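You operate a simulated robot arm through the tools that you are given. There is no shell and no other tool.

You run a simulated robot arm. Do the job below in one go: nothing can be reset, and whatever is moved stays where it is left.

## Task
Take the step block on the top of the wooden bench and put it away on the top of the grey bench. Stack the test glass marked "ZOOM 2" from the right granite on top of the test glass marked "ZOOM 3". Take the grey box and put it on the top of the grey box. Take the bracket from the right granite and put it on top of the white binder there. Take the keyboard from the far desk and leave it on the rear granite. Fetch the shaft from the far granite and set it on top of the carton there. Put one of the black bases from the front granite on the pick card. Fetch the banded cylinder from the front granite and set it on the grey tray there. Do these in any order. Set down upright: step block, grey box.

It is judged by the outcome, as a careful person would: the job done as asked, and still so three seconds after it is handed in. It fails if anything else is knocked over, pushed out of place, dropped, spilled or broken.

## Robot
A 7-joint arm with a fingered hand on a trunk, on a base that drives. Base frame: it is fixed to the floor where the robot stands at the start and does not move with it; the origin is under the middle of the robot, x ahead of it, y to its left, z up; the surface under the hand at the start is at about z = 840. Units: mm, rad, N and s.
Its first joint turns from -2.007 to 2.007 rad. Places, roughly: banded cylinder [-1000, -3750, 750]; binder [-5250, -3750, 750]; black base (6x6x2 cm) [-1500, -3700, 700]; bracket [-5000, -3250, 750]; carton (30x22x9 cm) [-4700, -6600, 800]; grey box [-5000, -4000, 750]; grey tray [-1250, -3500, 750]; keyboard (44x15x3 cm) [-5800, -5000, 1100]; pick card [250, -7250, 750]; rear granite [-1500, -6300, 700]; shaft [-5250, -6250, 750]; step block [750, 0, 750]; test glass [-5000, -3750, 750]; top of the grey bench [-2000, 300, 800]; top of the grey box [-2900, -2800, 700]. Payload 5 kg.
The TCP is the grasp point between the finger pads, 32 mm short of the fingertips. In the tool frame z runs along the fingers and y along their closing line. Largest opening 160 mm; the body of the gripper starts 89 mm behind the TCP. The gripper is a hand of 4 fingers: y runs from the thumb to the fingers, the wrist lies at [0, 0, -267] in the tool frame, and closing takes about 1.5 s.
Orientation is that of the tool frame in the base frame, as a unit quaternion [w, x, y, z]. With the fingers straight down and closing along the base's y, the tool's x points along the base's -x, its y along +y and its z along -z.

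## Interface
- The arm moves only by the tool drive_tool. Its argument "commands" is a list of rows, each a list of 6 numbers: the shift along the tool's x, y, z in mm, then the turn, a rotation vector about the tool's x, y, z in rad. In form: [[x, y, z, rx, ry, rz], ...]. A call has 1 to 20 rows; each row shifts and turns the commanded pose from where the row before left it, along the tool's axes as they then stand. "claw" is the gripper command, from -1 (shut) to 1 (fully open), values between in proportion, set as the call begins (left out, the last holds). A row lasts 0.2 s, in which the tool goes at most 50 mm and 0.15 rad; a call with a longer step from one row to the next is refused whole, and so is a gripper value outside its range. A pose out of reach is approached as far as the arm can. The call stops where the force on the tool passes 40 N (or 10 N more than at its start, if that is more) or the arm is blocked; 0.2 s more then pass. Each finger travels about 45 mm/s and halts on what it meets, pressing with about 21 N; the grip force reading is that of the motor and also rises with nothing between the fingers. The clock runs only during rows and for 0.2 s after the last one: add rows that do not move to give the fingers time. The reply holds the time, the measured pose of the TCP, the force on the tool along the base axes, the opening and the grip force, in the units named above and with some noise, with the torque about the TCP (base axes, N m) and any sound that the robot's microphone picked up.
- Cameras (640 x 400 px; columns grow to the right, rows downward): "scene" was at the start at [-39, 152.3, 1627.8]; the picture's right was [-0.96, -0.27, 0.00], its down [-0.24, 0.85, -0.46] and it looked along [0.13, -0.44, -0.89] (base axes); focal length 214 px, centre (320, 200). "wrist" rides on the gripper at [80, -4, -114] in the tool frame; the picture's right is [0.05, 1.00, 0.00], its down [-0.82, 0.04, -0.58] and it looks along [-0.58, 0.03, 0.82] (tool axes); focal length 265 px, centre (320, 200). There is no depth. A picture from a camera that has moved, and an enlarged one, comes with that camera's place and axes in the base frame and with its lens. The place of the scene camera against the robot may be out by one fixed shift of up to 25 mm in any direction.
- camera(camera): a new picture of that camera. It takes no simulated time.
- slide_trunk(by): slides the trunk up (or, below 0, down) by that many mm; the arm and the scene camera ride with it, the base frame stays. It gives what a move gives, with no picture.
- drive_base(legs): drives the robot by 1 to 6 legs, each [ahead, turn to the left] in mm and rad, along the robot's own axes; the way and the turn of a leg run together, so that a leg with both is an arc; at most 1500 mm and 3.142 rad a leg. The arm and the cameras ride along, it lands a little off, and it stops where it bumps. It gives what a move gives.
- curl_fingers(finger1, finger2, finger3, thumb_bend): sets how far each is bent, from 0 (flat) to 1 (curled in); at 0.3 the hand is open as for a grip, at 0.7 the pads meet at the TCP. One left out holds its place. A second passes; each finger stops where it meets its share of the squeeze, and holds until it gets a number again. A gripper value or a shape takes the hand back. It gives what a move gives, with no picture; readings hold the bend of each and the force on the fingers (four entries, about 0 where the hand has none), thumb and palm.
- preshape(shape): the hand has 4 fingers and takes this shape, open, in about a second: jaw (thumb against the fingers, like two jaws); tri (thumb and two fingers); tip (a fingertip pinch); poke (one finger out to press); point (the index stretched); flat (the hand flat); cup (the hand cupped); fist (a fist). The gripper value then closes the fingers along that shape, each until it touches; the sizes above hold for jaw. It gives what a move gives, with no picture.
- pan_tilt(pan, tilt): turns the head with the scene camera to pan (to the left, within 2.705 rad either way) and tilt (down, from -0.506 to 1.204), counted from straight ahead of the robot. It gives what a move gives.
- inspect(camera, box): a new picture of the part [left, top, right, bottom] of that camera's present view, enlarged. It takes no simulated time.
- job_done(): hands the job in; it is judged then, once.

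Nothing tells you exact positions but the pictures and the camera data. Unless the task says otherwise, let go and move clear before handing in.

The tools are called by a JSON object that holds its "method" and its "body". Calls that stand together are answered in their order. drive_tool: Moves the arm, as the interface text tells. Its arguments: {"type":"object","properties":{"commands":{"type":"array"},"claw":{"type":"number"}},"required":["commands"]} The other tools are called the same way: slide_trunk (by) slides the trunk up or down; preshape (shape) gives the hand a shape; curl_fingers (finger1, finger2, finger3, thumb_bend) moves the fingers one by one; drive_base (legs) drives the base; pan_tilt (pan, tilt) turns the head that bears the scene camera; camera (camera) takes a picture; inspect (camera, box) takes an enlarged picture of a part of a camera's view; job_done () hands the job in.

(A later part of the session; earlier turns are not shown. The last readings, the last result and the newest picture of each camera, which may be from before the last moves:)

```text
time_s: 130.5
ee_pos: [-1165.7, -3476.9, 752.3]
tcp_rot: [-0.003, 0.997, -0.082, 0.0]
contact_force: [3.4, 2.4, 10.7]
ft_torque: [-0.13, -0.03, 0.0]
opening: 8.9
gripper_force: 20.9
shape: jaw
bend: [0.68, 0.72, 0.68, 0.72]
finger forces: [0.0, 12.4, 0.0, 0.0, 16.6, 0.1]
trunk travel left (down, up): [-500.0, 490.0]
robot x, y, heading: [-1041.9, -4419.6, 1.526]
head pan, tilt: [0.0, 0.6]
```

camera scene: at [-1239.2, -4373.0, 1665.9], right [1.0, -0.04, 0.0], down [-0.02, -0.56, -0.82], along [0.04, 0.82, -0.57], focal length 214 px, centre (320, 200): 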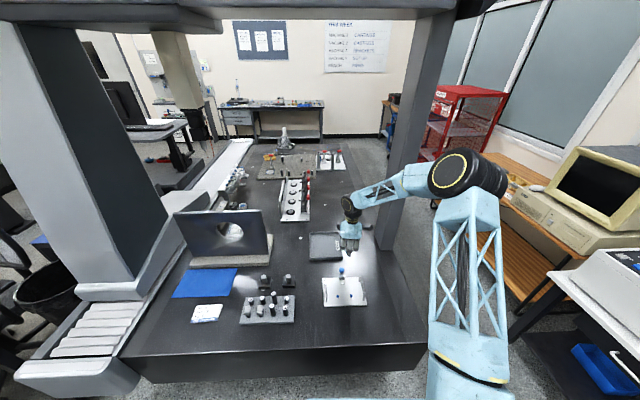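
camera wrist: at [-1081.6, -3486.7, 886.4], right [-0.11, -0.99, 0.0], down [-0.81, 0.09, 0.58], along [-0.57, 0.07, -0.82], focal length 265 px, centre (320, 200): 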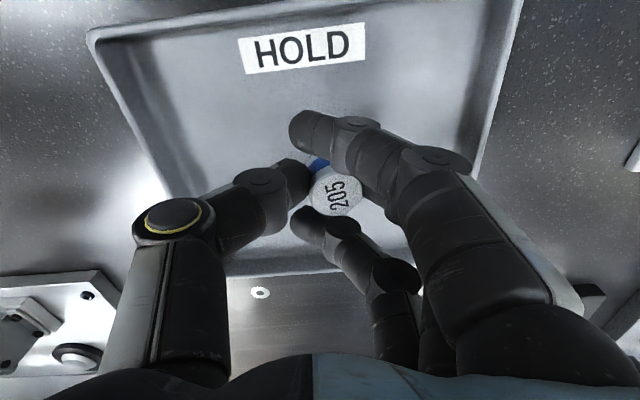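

Resting on the tray floor. Opening halfway to stay inside the tray, then lifting.

{"method": "drive_tool", "body": {"commands": [[0, 0, 0, 0, 0, 0], [0, 0, 0, 0, 0, 0], [0, 0, 0, 0, 0, 0], [0, 0, 0, 0, 0, 0], [0, 0, 0, 0, 0, 0]], "claw": 0}}

{"method": "drive_tool", "body": {"commands": [[0, 0, -15, 0, 0, 0], [0, 0, -40, 0, 0, 0], [0, 0, -45, 0, 0, 0], [0, 0, -45, 0, 0, 0], [0, 0, 0, 0, 0, 0]]}}

{"method": "camera", "body": {"camera": "wrist"}}

```text
time_s: 131.7
ee_pos: [-1165.9, -3476.9, 751.8]
tcp_rot: [-0.002, 0.997, -0.082, 0.001]
contact_force: [0.7, -1.2, 0.9]
ft_torque: [0.01, -0.01, 0.0]
opening: 79.4
gripper_force: 0.0
shape: jaw
bend: [0.72, 0.72, 0.72, 0.7]
finger forces: [0.0, 0.0, 0.0, 0.0, 0.1, 0.0]
trunk travel left (down, up): [-500.0, 490.0]
robot x, y, heading: [-1038.8, -4421.9, 1.528]
head pan, tilt: [0.0, 0.6]
```

```text
time_s: 132.9
ee_pos: [-1167.6, -3473.8, 897.0]
tcp_rot: [-0.003, 0.997, -0.081, 0.001]
contact_force: [-0.6, -0.2, 0.4]
ft_torque: [0.02, 0.0, -0.01]
opening: 79.5
gripper_force: 0.1
shape: jaw
bend: [0.72, 0.72, 0.72, 0.7]
finger forces: [0.1, 0.0, 0.1, 0.1, 0.1, 0.0]
trunk travel left (down, up): [-500.0, 490.0]
robot x, y, heading: [-1041.9, -4420.4, 1.529]
head pan, tilt: [0.0, 0.6]
```

```text
taken
camera wrist: at [-1085.8, -3483.6, 1010.4], right [-0.11, -0.99, 0.0], down [-0.81, 0.09, 0.58], along [-0.57, 0.07, -0.82], focal length 265 px, centre (320, 200)
```

wrist: 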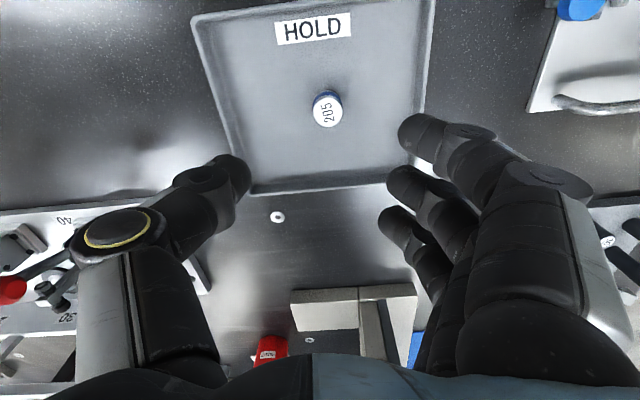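

The banded cylinder is in the tray. Next the black base: opening the hand and moving toward it for a look.

{"method": "drive_tool", "body": {"commands": [[-16, 40, -15, 0, 0, 0], [-16, 40, -15, 0, 0, 0], [-16, 40, -15, 0, 0, 0], [-16, 40, -10, 0, 0, 0], [-16, 40, -5, 0, 0, 0], [-16, 20, 0, 0, 0, 0], [0, 0, 0, 0, 0, 0]], "claw": 1}}

{"method": "camera", "body": {"camera": "wrist"}}

```text
time_s: 134.5
ee_pos: [-1295.3, -3681.9, 954.2]
tcp_rot: [-0.003, 0.997, -0.082, 0.001]
contact_force: [0.8, -0.5, 0.1]
ft_torque: [-0.01, -0.01, 0.04]
opening: 159.6
gripper_force: 0.0
shape: jaw
bend: [0.3, 0.3, 0.3, 0.3]
finger forces: [0.0, 0.2, 0.0, 0.1, 0.1, 0.0]
trunk travel left (down, up): [-500.0, 490.0]
robot x, y, heading: [-1040.6, -4420.9, 1.533]
head pan, tilt: [0.0, 0.6]
```

```text
taken
camera wrist: at [-1214.6, -3690.1, 1067.8], right [-0.11, -0.99, -0.01], down [-0.81, 0.09, 0.58], along [-0.57, 0.07, -0.82], focal length 265 px, centre (320, 200)
```

wrist: 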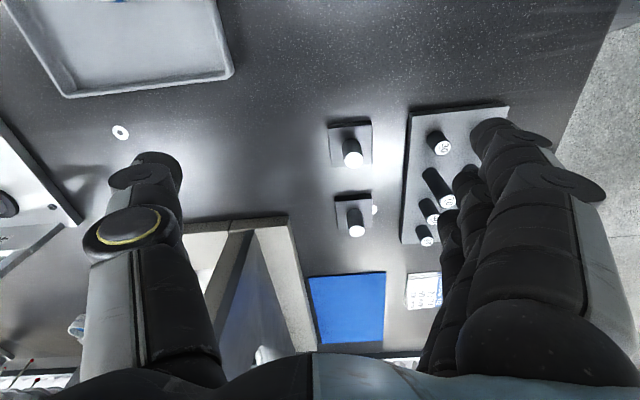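

Two black bases with posts at about (−1367, −3713) and (−1497, −3713), each ~60 mm square. I'll turn the hand to close along x and take the nearer one by its sides.

{"method": "drive_tool", "body": {"commands": [[0, 0, 0, 0, 0, 0.1407], [0, 0, 0, 0, 0, 0.1407], [0, 0, 0, 0, 0, 0.1407], [0, 0, 0, 0, 0, 0.1407], [0, 0, 0, 0, 0, 0.1407], [0, 0, 0, 0, 0, 0.1407], [0, 0, 0, 0, 0, 0.1407], [0, 0, 0, 0, 0, 0.1407], [0, 0, 0, 0, 0, 0.1407], [0, 0, 0, 0, 0, 0.1407], [0, 0, 0, 0, 0, 0]], "claw": 0.5}}

{"method": "drive_tool", "body": {"commands": [[16, 36, 0, 0, 0, 0], [16, 36, 0, 0, 0, 0], [0, 0, 0, 0, 0, 0]]}}

{"method": "camera", "body": {"camera": "wrist"}}

```text
time_s: 136.9
ee_pos: [-1295.5, -3681.4, 955.7]
tcp_rot: [0.002, -0.707, 0.707, 0.002]
contact_force: [0.3, 0.5, 0.3]
ft_torque: [0.0, 0.0, 0.02]
opening: 120.3
gripper_force: 0.1
shape: jaw
bend: [0.63, 0.63, 0.63, 0.59]
finger forces: [0.0, 0.0, 0.0, 0.1, 0.0, 0.0]
trunk travel left (down, up): [-500.0, 490.0]
robot x, y, heading: [-1042.4, -4421.0, 1.529]
head pan, tilt: [0.0, 0.6]
```

```text
time_s: 137.7
ee_pos: [-1368.7, -3712.5, 953.6]
tcp_rot: [0.002, -0.707, 0.707, 0.001]
contact_force: [0.3, 0.4, 0.0]
ft_torque: [0.0, 0.01, 0.0]
opening: 120.3
gripper_force: 0.1
shape: jaw
bend: [0.63, 0.63, 0.63, 0.59]
finger forces: [0.0, 0.1, 0.0, 0.0, 0.0, 0.0]
trunk travel left (down, up): [-500.0, 490.0]
robot x, y, heading: [-1042.3, -4416.0, 1.529]
head pan, tilt: [0.0, 0.6]
```

```text
taken
camera wrist: at [-1363.7, -3792.4, 1067.8], right [-1.0, -0.05, 0.0], down [-0.04, 0.81, 0.58], along [-0.03, 0.58, -0.81], focal length 265 px, centre (320, 200)
```

wrist: 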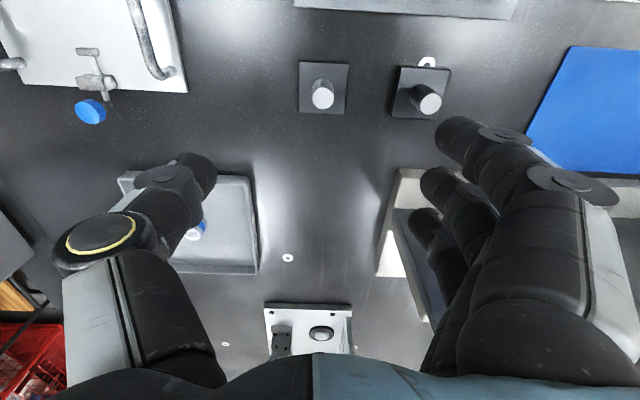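

Base B's post would be close to my knuckles, so I'll offset the open hand toward +x and let the fingers slide the base to centre as they close.

{"method": "drive_tool", "body": {"commands": [[2.5, -33, 0, 0, 0, 0], [0, 0, 40, 0, 0, 0], [0, 0, 40, 0, 0, 0], [0, 0, 40, 0, 0, 0], [0, 0, 0, 0, 0, 0], [0, 0, 0, 0, 0, 0]], "claw": 1}}

{"method": "camera", "body": {"camera": "wrist"}}

```text
time_s: 139.1
ee_pos: [-1335.8, -3710.9, 834.4]
tcp_rot: [-0.002, 0.708, -0.706, -0.001]
contact_force: [-0.3, 0.8, 0.0]
ft_torque: [0.02, -0.03, 0.02]
opening: 159.8
gripper_force: 0.0
shape: jaw
bend: [0.3, 0.3, 0.3, 0.3]
finger forces: [0.1, 0.0, 0.1, 0.0, 0.1, 0.0]
trunk travel left (down, up): [-500.0, 490.0]
robot x, y, heading: [-1041.7, -4419.3, 1.531]
head pan, tilt: [0.0, 0.6]
```

```text
taken
camera wrist: at [-1330.1, -3792.6, 947.2], right [-1.0, -0.05, 0.0], down [-0.04, 0.81, 0.58], along [-0.03, 0.58, -0.81], focal length 265 px, centre (320, 200)
```

wrist: 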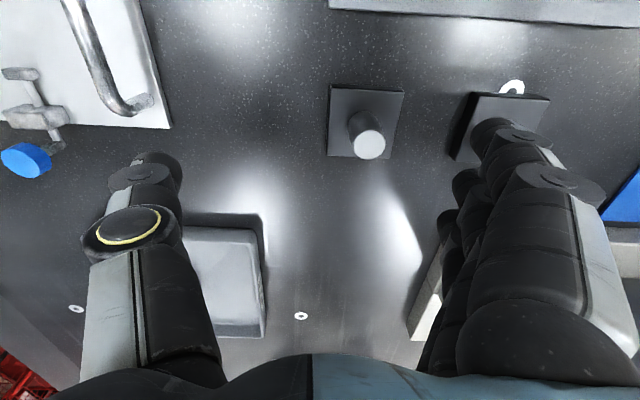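

{"method": "drive_tool", "body": {"commands": [[5, 0, 30, 0, 0, 0], [0, 0, 30, 0, 0, 0], [0, 0, 15, 0, 0, 0], [0, 0, 0, 0, 0, 0]]}}

{"method": "camera", "body": {"camera": "wrist"}}

```text
time_s: 140.1
ee_pos: [-1335.6, -3719.1, 760.1]
tcp_rot: [-0.002, 0.708, -0.706, -0.001]
contact_force: [0.2, -0.1, 0.0]
ft_torque: [0.0, 0.01, 0.01]
opening: 159.7
gripper_force: 0.0
shape: jaw
bend: [0.3, 0.3, 0.3, 0.3]
finger forces: [0.0, 0.0, 0.1, 0.1, 0.1, 0.0]
trunk travel left (down, up): [-500.0, 490.0]
robot x, y, heading: [-1039.1, -4423.3, 1.53]
head pan, tilt: [0.0, 0.6]
```

```text
taken
camera wrist: at [-1330.2, -3799.6, 872.8], right [-1.0, -0.05, 0.0], down [-0.04, 0.81, 0.58], along [-0.03, 0.58, -0.81], focal length 265 px, centre (320, 200)
```

wrist: 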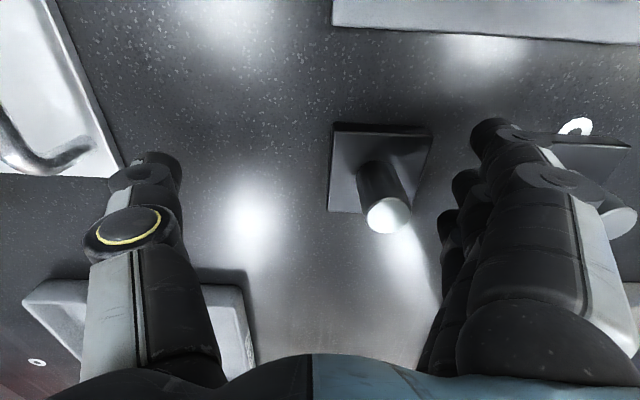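

{"method": "drive_tool", "body": {"commands": [[-2, 0, 7, 0, 0, 0], [0, 0, 6, 0, 0, 0], [0, 0, 0, 0, 0, 0]]}}

{"method": "drive_tool", "body": {"commands": [[0, 0, 0, 0, 0, 0], [0, 0, 0, 0, 0, 0], [0, 0, 0, 0, 0, 0], [0, 0, 0, 0, 0, 0], [0, 0, 0, 0, 0, 0], [0, 0, 0, 0, 0, 0], [0, 0, 0, 0, 0, 0], [0, 0, 0, 0, 0, 0], [0, 0, 0, 0, 0, 0], [0, 0, 0, 0, 0, 0], [0, 0, 0, 0, 0, 0], [0, 0, 0, 0, 0, 0]], "claw": -1}}

{"method": "camera", "body": {"camera": "wrist"}}

```text
time_s: 140.9
ee_pos: [-1335.0, -3717.1, 747.2]
tcp_rot: [-0.002, 0.708, -0.707, -0.001]
contact_force: [-0.7, 0.7, -0.2]
ft_torque: [-0.03, 0.03, -0.02]
opening: 159.8
gripper_force: 0.1
shape: jaw
bend: [0.3, 0.3, 0.3, 0.3]
finger forces: [0.0, 0.1, 0.1, 0.0, 0.0, 0.1]
trunk travel left (down, up): [-500.0, 490.0]
robot x, y, heading: [-1042.5, -4422.0, 1.527]
head pan, tilt: [0.0, 0.6]
```

```text
time_s: 143.5
ee_pos: [-1336.4, -3717.7, 746.6]
tcp_rot: [-0.002, 0.708, -0.706, -0.001]
contact_force: [-1.7, -0.7, -0.8]
ft_torque: [0.03, -0.03, 0.08]
opening: 55.4
gripper_force: 21.5
shape: jaw
bend: [0.6, 0.6, 0.6, 0.67]
finger forces: [6.1, 6.2, 6.1, 0.1, 15.9, 0.0]
trunk travel left (down, up): [-500.0, 490.0]
robot x, y, heading: [-1043.6, -4417.9, 1.528]
head pan, tilt: [0.0, 0.6]
```

```text
taken
camera wrist: at [-1330.1, -3797.6, 860.8], right [-1.0, -0.05, 0.0], down [-0.04, 0.81, 0.58], along [-0.03, 0.58, -0.81], focal length 265 px, centre (320, 200)
```

wrist: 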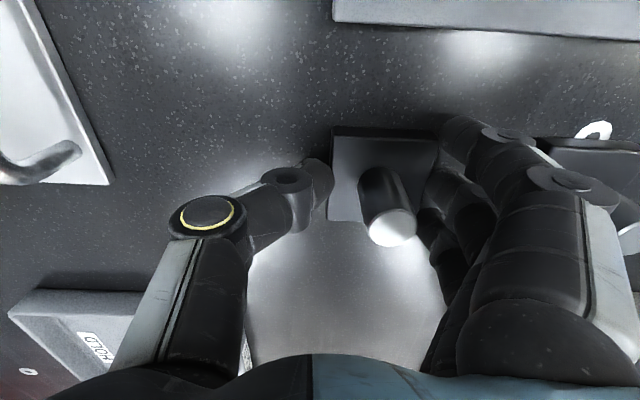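

All fingers bear on the base. Lifting slowly.

{"method": "drive_tool", "body": {"commands": [[0, 0, -4, 0, 0, 0], [0, 0, -8, 0, 0, 0], [0, 0, -12, 0, 0, 0], [0, 0, -20, 0, 0, 0], [0, 0, 0, 0, 0, 0]]}}

{"method": "camera", "body": {"camera": "wrist"}}

```text
time_s: 144.7
ee_pos: [-1334.6, -3717.1, 790.5]
tcp_rot: [-0.001, 0.708, -0.707, 0.0]
contact_force: [0.1, -0.2, -5.8]
ft_torque: [0.02, -0.2, 0.0]
opening: 55.2
gripper_force: 21.3
shape: jaw
bend: [0.6, 0.6, 0.6, 0.67]
finger forces: [5.9, 5.9, 5.9, 0.1, 15.6, 0.0]
trunk travel left (down, up): [-500.0, 490.0]
robot x, y, heading: [-1037.4, -4420.8, 1.526]
head pan, tilt: [0.0, 0.6]
```

```text
taken
camera wrist: at [-1329.3, -3796.2, 903.8], right [-1.0, -0.05, 0.0], down [-0.04, 0.81, 0.58], along [-0.03, 0.58, -0.81], focal length 265 px, centre (320, 200)
```

wrist: 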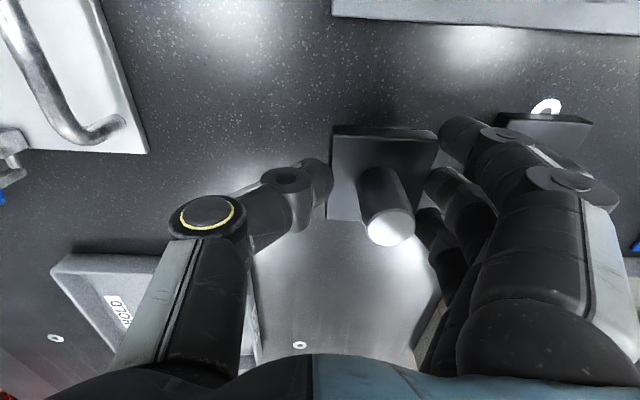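

Base and post lifted together (~0.5 kg). Raising, tucking in front, then I'll drive around to the aisle.

{"method": "drive_tool", "body": {"commands": [[0, 0, -45, 0, 0, 0], [0, 0, -45, 0, 0, 0], [0, 0, -45, 0, 0, 0], [0, 0, -45, 0, 0, 0], [0, 0, -40, 0, 0, 0], [20, -43, 0, 0, 0, 0], [20, -43, 0, 0, 0, 0], [20, -43, 0, 0, 0, 0], [20, -43, 0, 0, 0, 0], [20, -43, 0, 0, 0, 0], [20, -43, 0, 0, 0, 0], [20, -43, 0, 0, 0, 0], [0, 0, 0, 0, 0, 0]]}}

{"method": "drive_base", "body": {"legs": [[-180, 0], [0, 1.6]]}}

{"method": "camera", "body": {"camera": "wrist"}}

```text
time_s: 147.5
ee_pos: [-1031.6, -3858.1, 1008.0]
tcp_rot: [-0.002, 0.708, -0.706, -0.001]
contact_force: [-0.1, -0.2, -6.2]
ft_torque: [0.01, -0.2, 0.01]
opening: 54.9
gripper_force: 21.1
shape: jaw
bend: [0.61, 0.6, 0.6, 0.67]
finger forces: [5.6, 5.8, 5.9, 0.0, 14.6, 0.0]
trunk travel left (down, up): [-500.0, 490.0]
robot x, y, heading: [-1044.1, -4420.6, 1.529]
head pan, tilt: [0.0, 0.6]
```

```text
time_s: 153.2
ee_pos: [-1610.4, -4632.4, 1008.1]
tcp_rot: [0.0, 0.999, 0.037, -0.002]
contact_force: [0.3, 0.5, 0.8]
ft_torque: [0.03, 0.01, 0.0]
opening: 47.4
gripper_force: 21.3
shape: jaw
bend: [0.66, 0.65, 0.65, 0.73]
finger forces: [0.0, 0.0, 0.0, 0.0, 0.0, 0.0]
trunk travel left (down, up): [-500.0, 490.0]
robot x, y, heading: [-1049.4, -4601.0, -3.108]
head pan, tilt: [0.0, 0.6]
```

```text
taken
camera wrist: at [-1528.9, -4621.7, 1121.9], right [0.12, -0.99, 0.0], down [-0.81, -0.1, 0.58], along [-0.58, -0.07, -0.81], focal length 265 px, centre (320, 200)
```

wrist: 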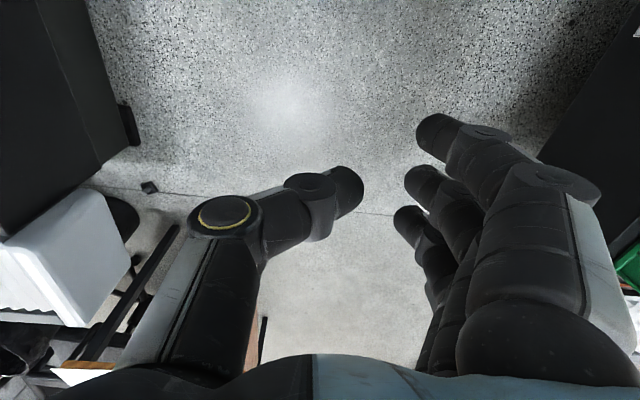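

The grip slipped during the drive: the base has fallen out of the hand. I need to find where it went.

{"method": "pan_tilt", "body": {"pan": 0, "tilt": 1.1}}

{"method": "camera", "body": {"camera": "scene"}}

{"method": "pan_tilt", "body": {"pan": -0.9, "tilt": 0.8}}

{"method": "camera", "body": {"camera": "scene"}}

{"method": "pan_tilt", "body": {"pan": -1.7, "tilt": 0.8}}

{"method": "camera", "body": {"camera": "scene"}}

```text
time_s: 154.1
ee_pos: [-1611.6, -4632.1, 1008.5]
tcp_rot: [0.0, 0.999, 0.037, -0.002]
contact_force: [0.9, -0.1, -0.7]
ft_torque: [0.0, 0.01, -0.02]
opening: 47.6
gripper_force: 21.1
shape: jaw
bend: [0.66, 0.65, 0.65, 0.73]
finger forces: [0.0, 0.1, 0.0, 0.1, 0.1, 0.1]
trunk travel left (down, up): [-500.0, 490.0]
robot x, y, heading: [-1047.0, -4603.7, -3.112]
head pan, tilt: [0.0, 1.1]
```

```text
taken
camera scene: at [-1042.0, -4793.7, 1627.3], right [-0.03, 1.0, 0.0], down [0.89, 0.03, -0.45], along [-0.45, -0.01, -0.89], focal length 214 px, centre (320, 200)
```

scene: 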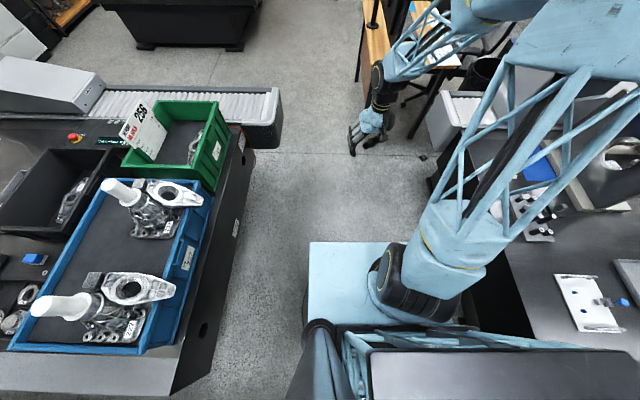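

```text
time_s: 155.3
ee_pos: [-1610.0, -4632.1, 1008.2]
tcp_rot: [-0.001, 0.999, 0.037, -0.002]
contact_force: [0.0, 0.9, -0.2]
ft_torque: [-0.01, 0.02, 0.01]
opening: 47.8
gripper_force: 20.9
shape: jaw
bend: [0.66, 0.65, 0.65, 0.73]
finger forces: [0.1, 0.1, 0.1, 0.0, 0.0, 0.0]
trunk travel left (down, up): [-500.0, 490.0]
robot x, y, heading: [-1048.0, -4601.9, -3.116]
head pan, tilt: [-0.901, 0.799]
```

```text
taken
camera scene: at [-1030.8, -4730.1, 1649.0], right [0.76, 0.64, 0.0], down [0.46, -0.55, -0.7], along [-0.45, 0.53, -0.72], focal length 214 px, centre (320, 200)
```

scene: 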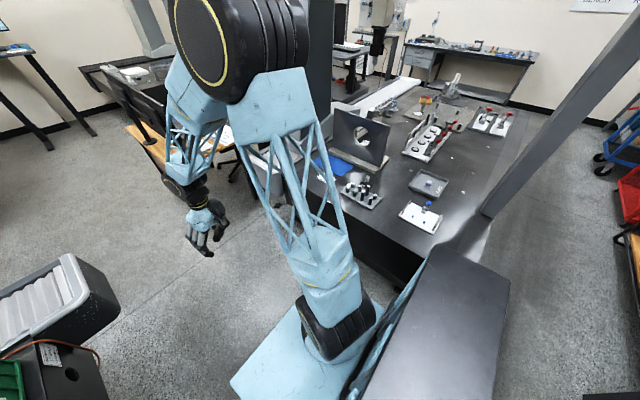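

```text
time_s: 156.4
ee_pos: [-1610.3, -4632.6, 1009.2]
tcp_rot: [-0.001, 0.999, 0.037, -0.002]
contact_force: [-0.1, 0.4, -0.1]
ft_torque: [-0.01, 0.0, 0.0]
opening: 47.5
gripper_force: 20.8
shape: jaw
bend: [0.66, 0.65, 0.65, 0.73]
finger forces: [0.1, 0.0, 0.0, 0.0, 0.1, 0.1]
trunk travel left (down, up): [-500.0, 490.0]
robot x, y, heading: [-1046.5, -4601.1, -3.114]
head pan, tilt: [-1.7, 0.799]
```

```text
taken
camera scene: at [-970.8, -4711.5, 1649.0], right [1.0, -0.1, 0.0], down [-0.07, -0.71, -0.7], along [0.07, 0.69, -0.72], focal length 214 px, centre (320, 200)
```

scene: 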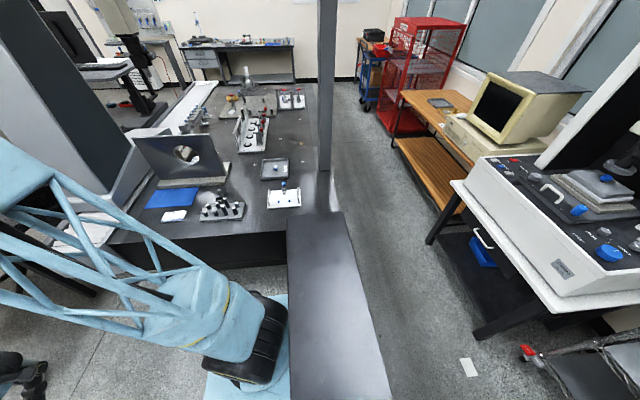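

{"method": "pan_tilt", "body": {"pan": -0.4, "tilt": 0.9}}

{"method": "inspect", "body": {"camera": "scene", "box": [200, 60, 520, 260]}}

{"method": "pan_tilt", "body": {"pan": -1.2, "tilt": 0.9}}

{"method": "camera", "body": {"camera": "scene"}}

{"method": "inspect", "body": {"camera": "scene", "box": [200, 60, 520, 260]}}

{"method": "inspect", "body": {"camera": "wrist", "box": [80, 0, 400, 240]}}

```text
time_s: 157.9
ee_pos: [-1610.6, -4633.2, 1008.8]
tcp_rot: [-0.001, 0.999, 0.036, -0.003]
contact_force: [0.6, 0.3, -0.3]
ft_torque: [-0.02, 0.0, -0.02]
opening: 47.8
gripper_force: 21.7
shape: jaw
bend: [0.66, 0.65, 0.65, 0.73]
finger forces: [0.1, 0.0, 0.1, 0.1, 0.1, 0.1]
trunk travel left (down, up): [-500.0, 490.0]
robot x, y, heading: [-1046.6, -4597.0, -3.113]
head pan, tilt: [-0.4, 0.901]
```

```text
2.00 times, centred on (360, 160) of scene
camera zoom: at [-1049.2, -4764.4, 1641.1], right [0.36, 0.93, 0.0], down [0.73, -0.28, -0.62], along [-0.58, 0.23, -0.78], focal length 429 px, centre (240, 280)
```

zoom: 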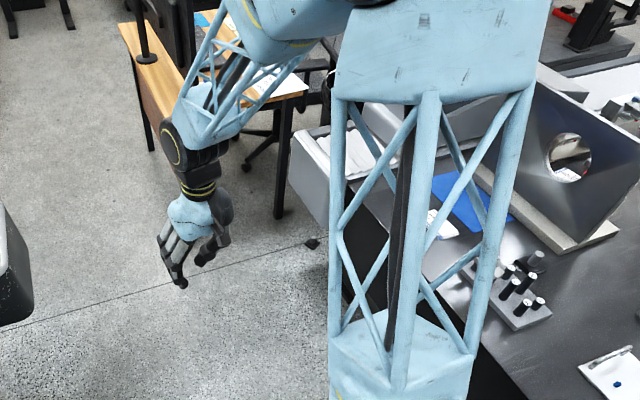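

```text
time_s: 159.0
ee_pos: [-1609.8, -4632.2, 1007.8]
tcp_rot: [0.0, 0.999, 0.037, -0.003]
contact_force: [-0.3, -0.4, 0.1]
ft_torque: [-0.04, 0.02, 0.03]
opening: 47.8
gripper_force: 20.5
shape: jaw
bend: [0.66, 0.65, 0.65, 0.73]
finger forces: [0.0, 0.1, 0.0, 0.0, 0.1, 0.0]
trunk travel left (down, up): [-500.0, 490.0]
robot x, y, heading: [-1047.5, -4598.7, -3.111]
head pan, tilt: [-1.201, 0.901]
```

```text
taken
camera scene: at [-1008.2, -4722.3, 1641.1], right [0.92, 0.39, 0.0], down [0.31, -0.72, -0.62], along [-0.24, 0.57, -0.78], focal length 214 px, centre (320, 200)
```

scene: 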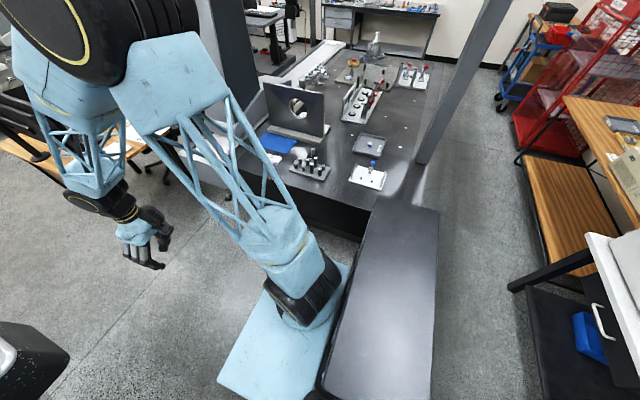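

```text
2.00 times, centred on (360, 160) of scene
camera zoom: at [-1008.2, -4722.3, 1641.1], right [0.92, 0.39, 0.0], down [0.31, -0.72, -0.62], along [-0.24, 0.57, -0.78], focal length 429 px, centre (240, 280)
```

zoom: 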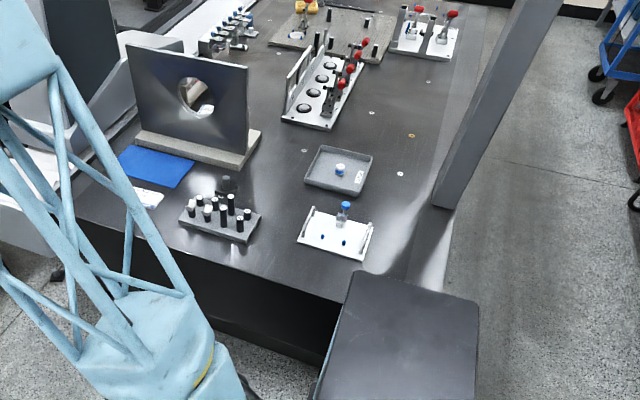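

```text
1.67 times, centred on (240, 120) of wrist
camera zoom: at [-1528.9, -4621.6, 1121.8], right [0.12, -0.99, 0.0], down [-0.81, -0.1, 0.58], along [-0.58, -0.07, -0.81], focal length 442 px, centre (453, 333)
```

zoom: 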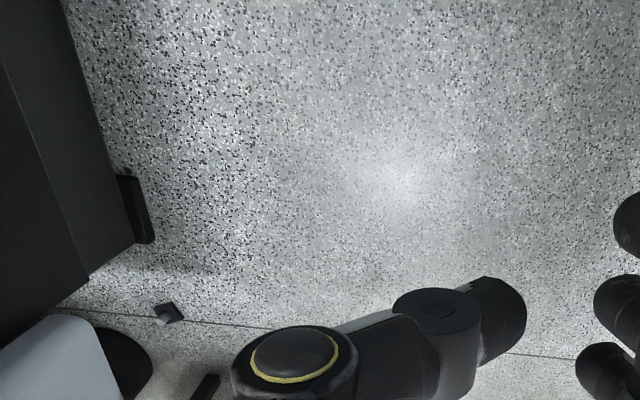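

{"method": "pan_tilt", "body": {"pan": -0.55, "tilt": 0.7}}

{"method": "camera", "body": {"camera": "scene"}}

{"method": "inspect", "body": {"camera": "wrist", "box": [110, 160, 190, 210]}}

{"method": "inspect", "body": {"camera": "scene", "box": [300, 140, 460, 240]}}

```text
time_s: 160.1
ee_pos: [-1609.8, -4632.0, 1008.9]
tcp_rot: [-0.001, 0.999, 0.037, -0.003]
contact_force: [0.4, -0.1, -0.2]
ft_torque: [0.04, 0.0, 0.0]
opening: 47.7
gripper_force: 21.1
shape: jaw
bend: [0.66, 0.65, 0.65, 0.73]
finger forces: [0.1, 0.0, 0.0, 0.0, 0.0, 0.0]
trunk travel left (down, up): [-500.0, 490.0]
robot x, y, heading: [-1047.8, -4597.7, -3.114]
head pan, tilt: [-0.55, 0.7]
```

```text
taken
camera scene: at [-1052.5, -4749.5, 1657.2], right [0.5, 0.87, 0.0], down [0.56, -0.32, -0.76], along [-0.66, 0.38, -0.64], focal length 214 px, centre (320, 200)
```

scene: 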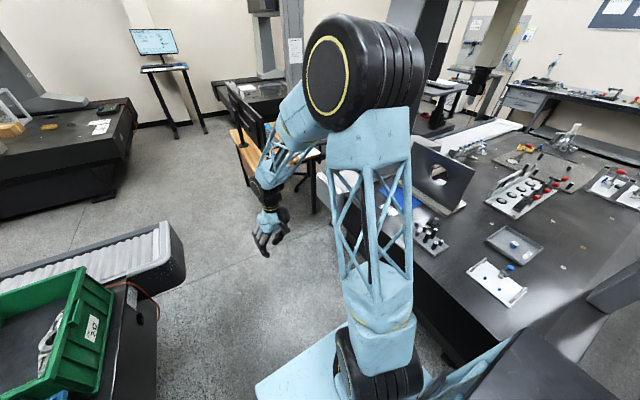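

```text
8.00 times, centred on (150, 185) of wrist
camera zoom: at [-1528.9, -4621.6, 1121.8], right [0.12, -0.99, 0.0], down [-0.81, -0.1, 0.58], along [-0.58, -0.07, -0.81], focal length 2123 px, centre (1680, 320)
```

zoom: 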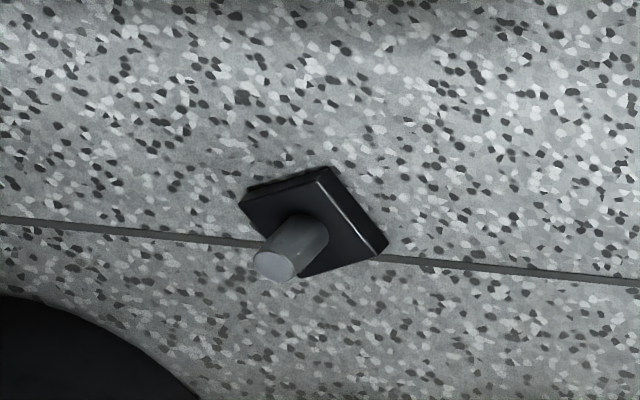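

```text
4.00 times, centred on (380, 190) of scene
camera zoom: at [-1052.5, -4749.5, 1657.2], right [0.5, 0.87, 0.0], down [0.56, -0.32, -0.76], along [-0.66, 0.38, -0.64], focal length 858 px, centre (80, 240)
```

zoom: 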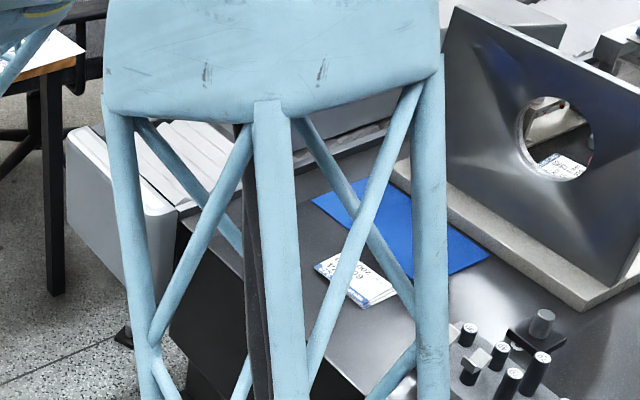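

The base is standing upright on the floor near (−2355, −3850). I'll fetch it from there; the gap floor to that spot looks open.

{"method": "drive_base", "body": {"legs": [[1300, 0]]}}

{"method": "drive_base", "body": {"legs": [[0, -1.6]]}}

{"method": "pan_tilt", "body": {"pan": 0, "tilt": 0.9}}

{"method": "camera", "body": {"camera": "scene"}}

{"method": "camera", "body": {"camera": "wrist"}}

```text
time_s: 166.5
ee_pos: [-2892.2, -4710.7, 1007.9]
tcp_rot: [0.0, 0.998, 0.055, -0.002]
contact_force: [0.5, 0.0, 0.3]
ft_torque: [-0.04, 0.03, -0.01]
opening: 47.9
gripper_force: 21.5
shape: jaw
bend: [0.66, 0.65, 0.65, 0.73]
finger forces: [0.0, 0.0, 0.0, 0.1, 0.1, 0.0]
trunk travel left (down, up): [-500.0, 490.0]
robot x, y, heading: [-2330.7, -4660.1, -3.076]
head pan, tilt: [-0.55, 0.7]
```

```text
time_s: 168.7
ee_pos: [-2849.2, -4439.0, 1010.7]
tcp_rot: [0.002, 0.981, -0.194, -0.006]
contact_force: [-0.7, -15.1, 16.3]
ft_torque: [0.49, -0.02, -0.08]
opening: 47.2
gripper_force: 20.4
shape: jaw
bend: [0.66, 0.65, 0.65, 0.74]
finger forces: [0.0, 0.1, 0.0, 0.0, 21.0, 2.6]
trunk travel left (down, up): [-500.0, 490.0]
robot x, y, heading: [-2332.1, -4657.7, 2.686]
head pan, tilt: [-0.55, 0.7]
stopped in leg 1: the force on the tool passed its limit at 100 N (the readings are from after the stop); the commanded pose is now the measured one
```

```text
time_s: 169.6
ee_pos: [-2849.3, -4439.0, 1010.6]
tcp_rot: [0.002, 0.981, -0.196, -0.006]
contact_force: [-2.2, -19.6, 20.2]
ft_torque: [0.94, -0.15, 0.08]
opening: 47.1
gripper_force: 21.0
shape: jaw
bend: [0.66, 0.65, 0.65, 0.74]
finger forces: [0.0, 0.0, 0.1, 0.0, 25.1, 5.3]
trunk travel left (down, up): [-500.0, 490.0]
robot x, y, heading: [-2328.6, -4662.3, 2.682]
head pan, tilt: [0.0, 0.901]
```

```text
taken
camera scene: at [-2430.2, -4829.0, 1641.0], right [0.44, 0.9, 0.0], down [0.7, -0.34, -0.62], along [-0.56, 0.27, -0.78], focal length 214 px, centre (320, 200)
```

scene: 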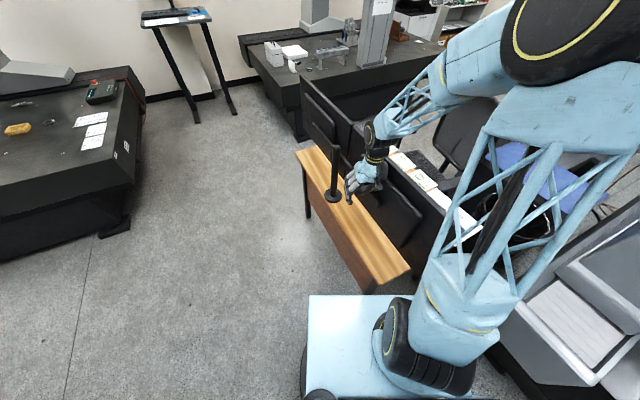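

```text
taken
camera wrist: at [-2770.7, -4464.8, 1123.6], right [-0.34, -0.94, 0.0], down [-0.76, 0.27, 0.59], along [-0.55, 0.19, -0.81], focal length 265 px, centre (320, 200)
```

wrist: 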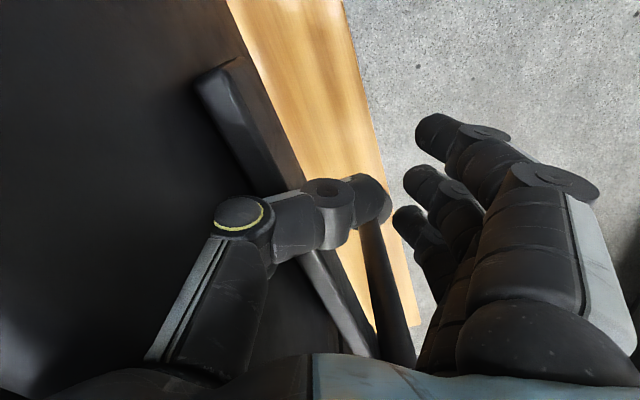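

My thumb met a monitor stand on the desk. Backing off by turning left again, then lifting the arm.

{"method": "drive_base", "body": {"legs": [[0, 0.35]]}}

{"method": "camera", "body": {"camera": "scene"}}

{"method": "camera", "body": {"camera": "wrist"}}

```text
time_s: 171.2
ee_pos: [-2893.3, -4624.6, 1009.6]
tcp_rot: [0.002, 1.0, -0.025, -0.005]
contact_force: [0.2, 0.1, 0.0]
ft_torque: [0.02, 0.02, -0.03]
opening: 47.1
gripper_force: 21.0
shape: jaw
bend: [0.66, 0.65, 0.65, 0.73]
finger forces: [0.0, 0.1, 0.1, 0.0, 0.0, 0.0]
trunk travel left (down, up): [-500.0, 490.0]
robot x, y, heading: [-2333.2, -4662.0, 3.033]
head pan, tilt: [0.0, 0.901]
```

```text
taken
camera scene: at [-2365.4, -4851.1, 1641.1], right [0.11, 0.99, 0.0], down [0.78, -0.08, -0.62], along [-0.62, 0.07, -0.78], focal length 214 px, centre (320, 200)
```

scene: 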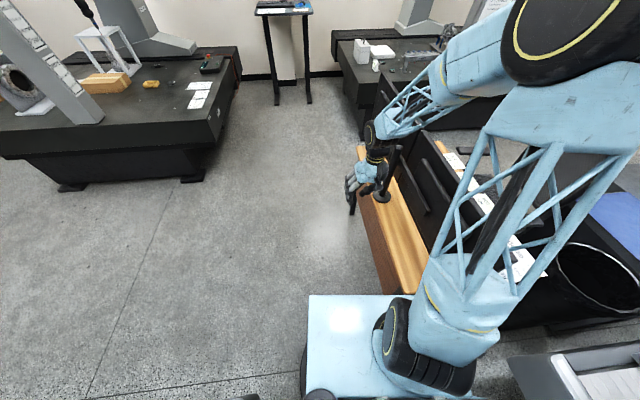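

```text
taken
camera wrist: at [-2811.7, -4623.4, 1122.8], right [0.0, -1.0, 0.01], down [-0.81, 0.0, 0.58], along [-0.58, -0.01, -0.81], focal length 265 px, centre (320, 200)
```

wrist: 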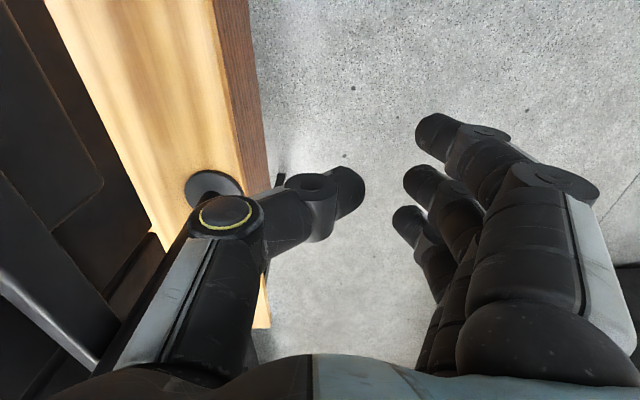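

I'll raise the trunk so the arm clears the monitors, then finish the turn.

{"method": "slide_trunk", "body": {"by": 400}}

{"method": "drive_base", "body": {"legs": [[0, -1.463]]}}

{"method": "camera", "body": {"camera": "scene"}}

{"method": "camera", "body": {"camera": "wrist"}}

```text
time_s: 175.0
ee_pos: [-2894.2, -4625.4, 1410.1]
tcp_rot: [0.003, 1.0, -0.025, -0.004]
contact_force: [-0.4, 0.0, -0.5]
ft_torque: [0.03, -0.02, 0.01]
opening: 47.5
gripper_force: 21.1
shape: jaw
bend: [0.66, 0.65, 0.65, 0.73]
finger forces: [0.1, 0.0, 0.1, 0.0, 0.0, 0.1]
trunk travel left (down, up): [-900.0, 90.0]
robot x, y, heading: [-2330.2, -4659.2, 3.034]
head pan, tilt: [0.0, 0.901]
```

```text
time_s: 179.2
ee_pos: [-2354.0, -4097.7, 1410.5]
tcp_rot: [0.0, 0.725, -0.688, -0.005]
contact_force: [0.8, -1.2, 0.6]
ft_torque: [0.04, 0.01, 0.04]
opening: 47.1
gripper_force: 21.2
shape: jaw
bend: [0.66, 0.65, 0.65, 0.73]
finger forces: [0.1, 0.1, 0.0, 0.0, 0.0, 0.0]
trunk travel left (down, up): [-900.0, 90.0]
robot x, y, heading: [-2330.2, -4660.4, 1.566]
head pan, tilt: [0.0, 0.901]
```

```text
taken
camera scene: at [-2531.0, -4634.3, 2041.1], right [1.0, 0.0, 0.0], down [0.0, -0.78, -0.62], along [0.0, 0.62, -0.78], focal length 214 px, centre (320, 200)
```

scene: 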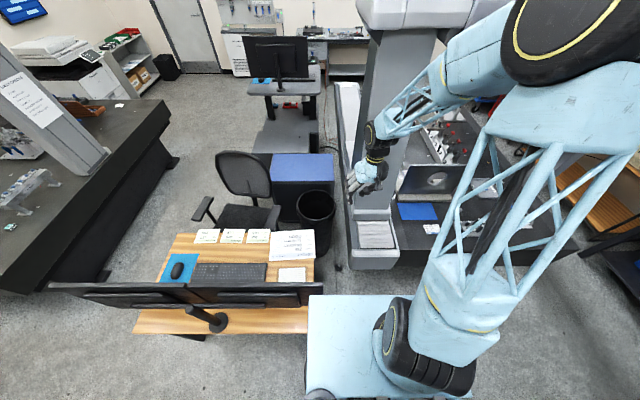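

```text
taken
camera wrist: at [-2343.9, -4177.5, 1522.8], right [-0.99, -0.11, 0.01], down [-0.08, 0.81, 0.58], along [-0.07, 0.58, -0.81], focal length 265 px, centre (320, 200)
```

wrist: 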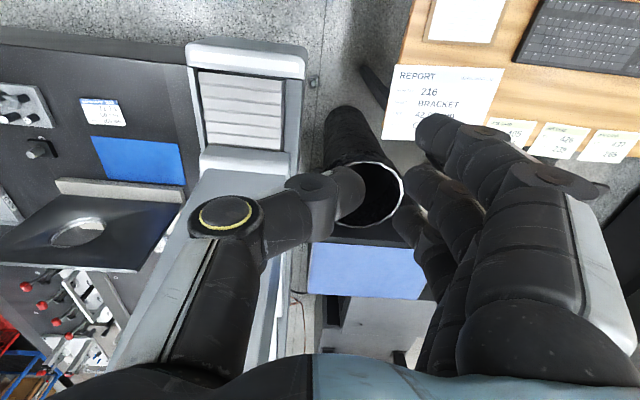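

The base is at (−2350, −3864) beside the granite's rail end. I'll shift the robot 110 mm to −x, so that the forearm clears the rail, keeping the arm high during turns.

{"method": "drive_base", "body": {"legs": [[0, 1.571], [110, 0], [0, -1.571]]}}

{"method": "pan_tilt", "body": {"pan": -0.2, "tilt": 1.0}}

{"method": "inspect", "body": {"camera": "scene", "box": [200, 100, 520, 300]}}

{"method": "inspect", "body": {"camera": "wrist", "box": [180, 0, 440, 180]}}

```text
time_s: 184.2
ee_pos: [-2923.7, -4689.2, 1409.6]
tcp_rot: [0.003, 1.0, 0.023, -0.003]
contact_force: [0.7, 0.3, -0.3]
ft_torque: [0.03, -0.02, 0.0]
opening: 47.1
gripper_force: 21.5
shape: jaw
bend: [0.66, 0.65, 0.65, 0.73]
finger forces: [0.1, 0.1, 0.0, 0.1, 0.0, 0.1]
trunk travel left (down, up): [-900.0, 90.0]
robot x, y, heading: [-2358.3, -4667.2, 3.132]
head pan, tilt: [0.0, 0.901]
stopped in leg 2: the robot was blocked; the commanded pose is now the measured one
```

```text
time_s: 184.9
ee_pos: [-2922.4, -4687.3, 1409.1]
tcp_rot: [0.004, 1.0, 0.024, -0.004]
contact_force: [0.2, 0.2, 0.4]
ft_torque: [-0.03, 0.0, 0.03]
opening: 47.4
gripper_force: 21.4
shape: jaw
bend: [0.66, 0.65, 0.65, 0.73]
finger forces: [0.0, 0.0, 0.1, 0.1, 0.0, 0.1]
trunk travel left (down, up): [-900.0, 90.0]
robot x, y, heading: [-2357.1, -4669.6, 3.131]
head pan, tilt: [-0.201, 1.0]
```

```text
2.00 times, centred on (360, 200) of scene
camera zoom: at [-2366.5, -4849.2, 2033.9], right [0.21, 0.98, 0.0], down [0.82, -0.18, -0.54], along [-0.53, 0.11, -0.84], focal length 429 px, centre (240, 200)
```

zoom: 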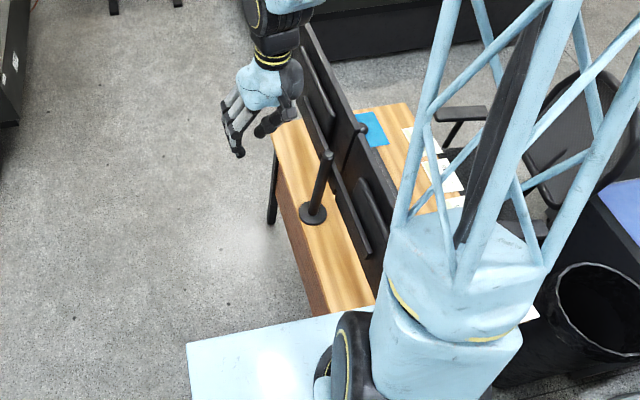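

```text
2.22 times, centred on (310, 90) of wrist
camera zoom: at [-2840.5, -4677.5, 1522.0], right [0.1, -0.99, 0.01], down [-0.81, -0.08, 0.58], along [-0.58, -0.06, -0.81], focal length 590 px, centre (342, 444)
```

zoom: 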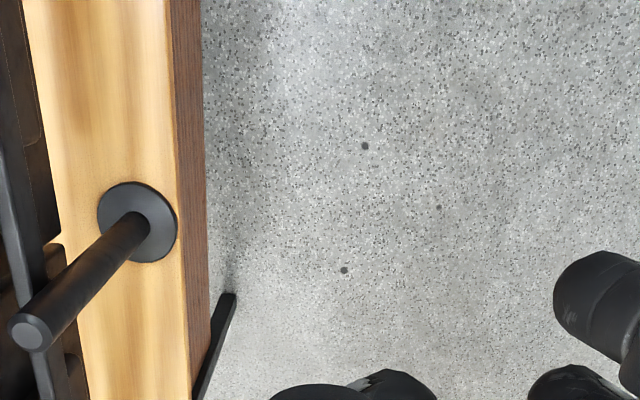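

Blocked by the desk corner; I'll back off and face +y from here, then reach with a tilted hand and drag the base out by its post.

{"method": "drive_base", "body": {"legs": [[-60, 0], [0, -1.561]]}}

{"method": "camera", "body": {"camera": "scene"}}

{"method": "inspect", "body": {"camera": "wrist", "box": [160, 0, 480, 200]}}

```text
time_s: 190.0
ee_pos: [-2297.4, -4107.9, 1409.7]
tcp_rot: [0.001, 0.713, -0.701, -0.004]
contact_force: [1.0, -0.3, -0.4]
ft_torque: [0.01, 0.01, -0.01]
opening: 47.4
gripper_force: 21.8
shape: jaw
bend: [0.66, 0.65, 0.65, 0.73]
finger forces: [0.0, 0.0, 0.0, 0.1, 0.1, 0.0]
trunk travel left (down, up): [-900.0, 90.0]
robot x, y, heading: [-2296.3, -4671.3, 1.527]
head pan, tilt: [-0.201, 1.0]
```

```text
taken
camera scene: at [-2484.8, -4643.9, 2033.9], right [0.97, -0.24, 0.0], down [-0.2, -0.82, -0.54], along [0.13, 0.52, -0.84], focal length 214 px, centre (320, 200)
```

scene: 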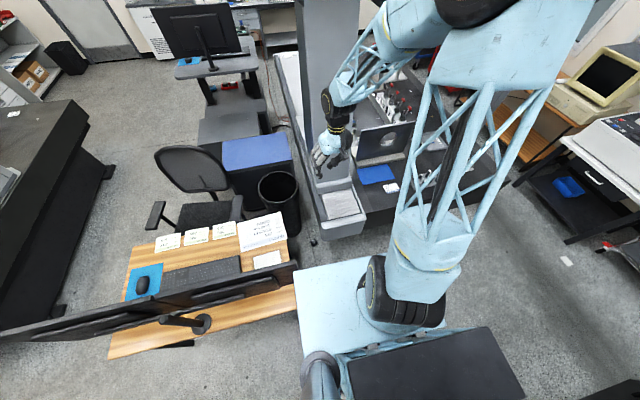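

```text
2.00 times, centred on (320, 100) of wrist
camera zoom: at [-2290.6, -4187.7, 1522.1], right [-1.0, -0.07, 0.01], down [-0.05, 0.81, 0.58], along [-0.04, 0.58, -0.81], focal length 531 px, centre (320, 400)
```

zoom: 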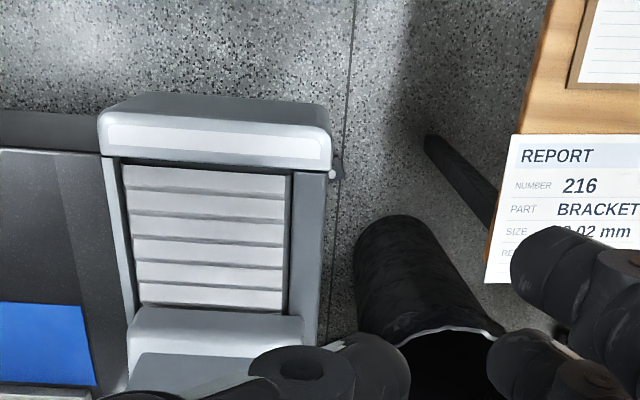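

Repositioning the hand clear of the rail end, then lowering the trunk fully.

{"method": "drive_tool", "body": {"commands": [[32, 22, 0, 0, 0, 0], [32, 22, 0, 0, 0, 0], [32, 22, 0, 0, 0, 0], [0, 0, 0, 0, 0, 0], [0, 0, 0, 0, 0, 0], [0, 0, 0, 0, 0, 0], [0, 0, 0, 0, 0, 0]], "claw": 1}}

{"method": "slide_trunk", "body": {"by": -500}}

{"method": "camera", "body": {"camera": "wrist"}}

```text
time_s: 191.6
ee_pos: [-2365.1, -4205.0, 1412.5]
tcp_rot: [0.001, 0.713, -0.701, -0.005]
contact_force: [0.7, -0.1, 0.3]
ft_torque: [0.05, 0.01, -0.01]
opening: 159.8
gripper_force: 0.1
shape: jaw
bend: [0.3, 0.3, 0.3, 0.3]
finger forces: [0.0, 0.0, 0.0, 0.1, 0.0, 0.0]
trunk travel left (down, up): [-900.0, 90.0]
robot x, y, heading: [-2296.3, -4669.7, 1.526]
head pan, tilt: [-0.201, 1.0]
```

```text
refused: -500 is not a number from -400 to 400
```

```text
taken
camera wrist: at [-2358.1, -4285.4, 1523.8], right [-1.0, -0.07, 0.01], down [-0.05, 0.81, 0.58], along [-0.04, 0.58, -0.81], focal length 265 px, centre (320, 200)
```

wrist: 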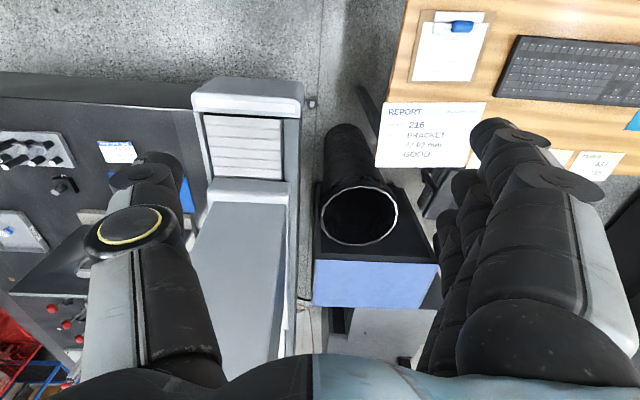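

{"method": "slide_trunk", "body": {"by": -400}}

{"method": "slide_trunk", "body": {"by": -400}}

{"method": "camera", "body": {"camera": "wrist"}}

{"method": "camera", "body": {"camera": "scene"}}

```text
time_s: 195.4
ee_pos: [-2364.0, -4204.9, 1011.4]
tcp_rot: [0.0, 0.713, -0.701, -0.005]
contact_force: [-0.4, -0.8, 1.3]
ft_torque: [-0.02, 0.0, -0.02]
opening: 160.0
gripper_force: 0.0
shape: jaw
bend: [0.3, 0.3, 0.3, 0.3]
finger forces: [0.1, 0.0, 0.0, 0.0, 0.0, 0.0]
trunk travel left (down, up): [-500.0, 490.0]
robot x, y, heading: [-2300.2, -4672.2, 1.525]
head pan, tilt: [-0.201, 1.0]
```

```text
time_s: 199.2
ee_pos: [-2363.7, -4204.4, 610.9]
tcp_rot: [0.0, 0.713, -0.702, -0.005]
contact_force: [0.6, -0.2, 0.9]
ft_torque: [0.01, -0.01, 0.01]
opening: 160.3
gripper_force: 0.0
shape: jaw
bend: [0.3, 0.3, 0.3, 0.3]
finger forces: [0.0, 0.0, 0.0, 0.0, 0.1, 0.1]
trunk travel left (down, up): [-100.0, 890.0]
robot x, y, heading: [-2300.1, -4672.0, 1.527]
head pan, tilt: [-0.201, 1.0]
```

```text
taken
camera wrist: at [-2357.8, -4285.1, 723.8], right [-1.0, -0.07, 0.01], down [-0.05, 0.81, 0.58], along [-0.04, 0.58, -0.81], focal length 265 px, centre (320, 200)
```

wrist: 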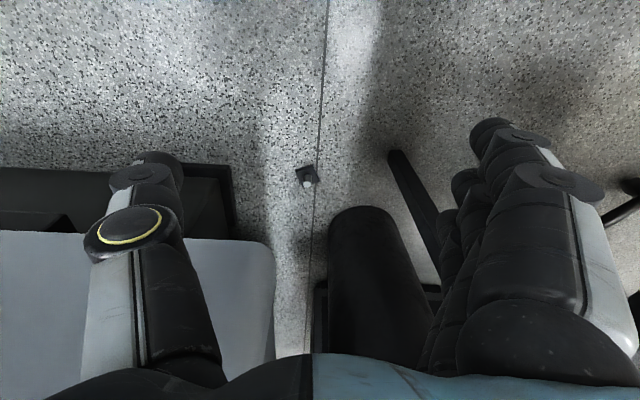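

```text
taken
camera scene: at [-2485.1, -4644.0, 1233.9], right [0.97, -0.24, 0.0], down [-0.2, -0.82, -0.54], along [0.13, 0.52, -0.84], focal length 214 px, centre (320, 200)
```

scene: 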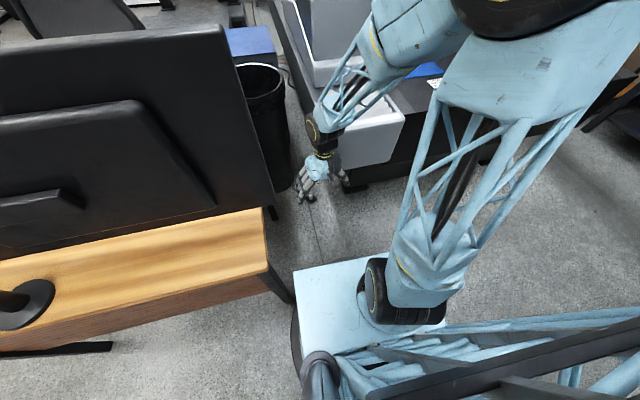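

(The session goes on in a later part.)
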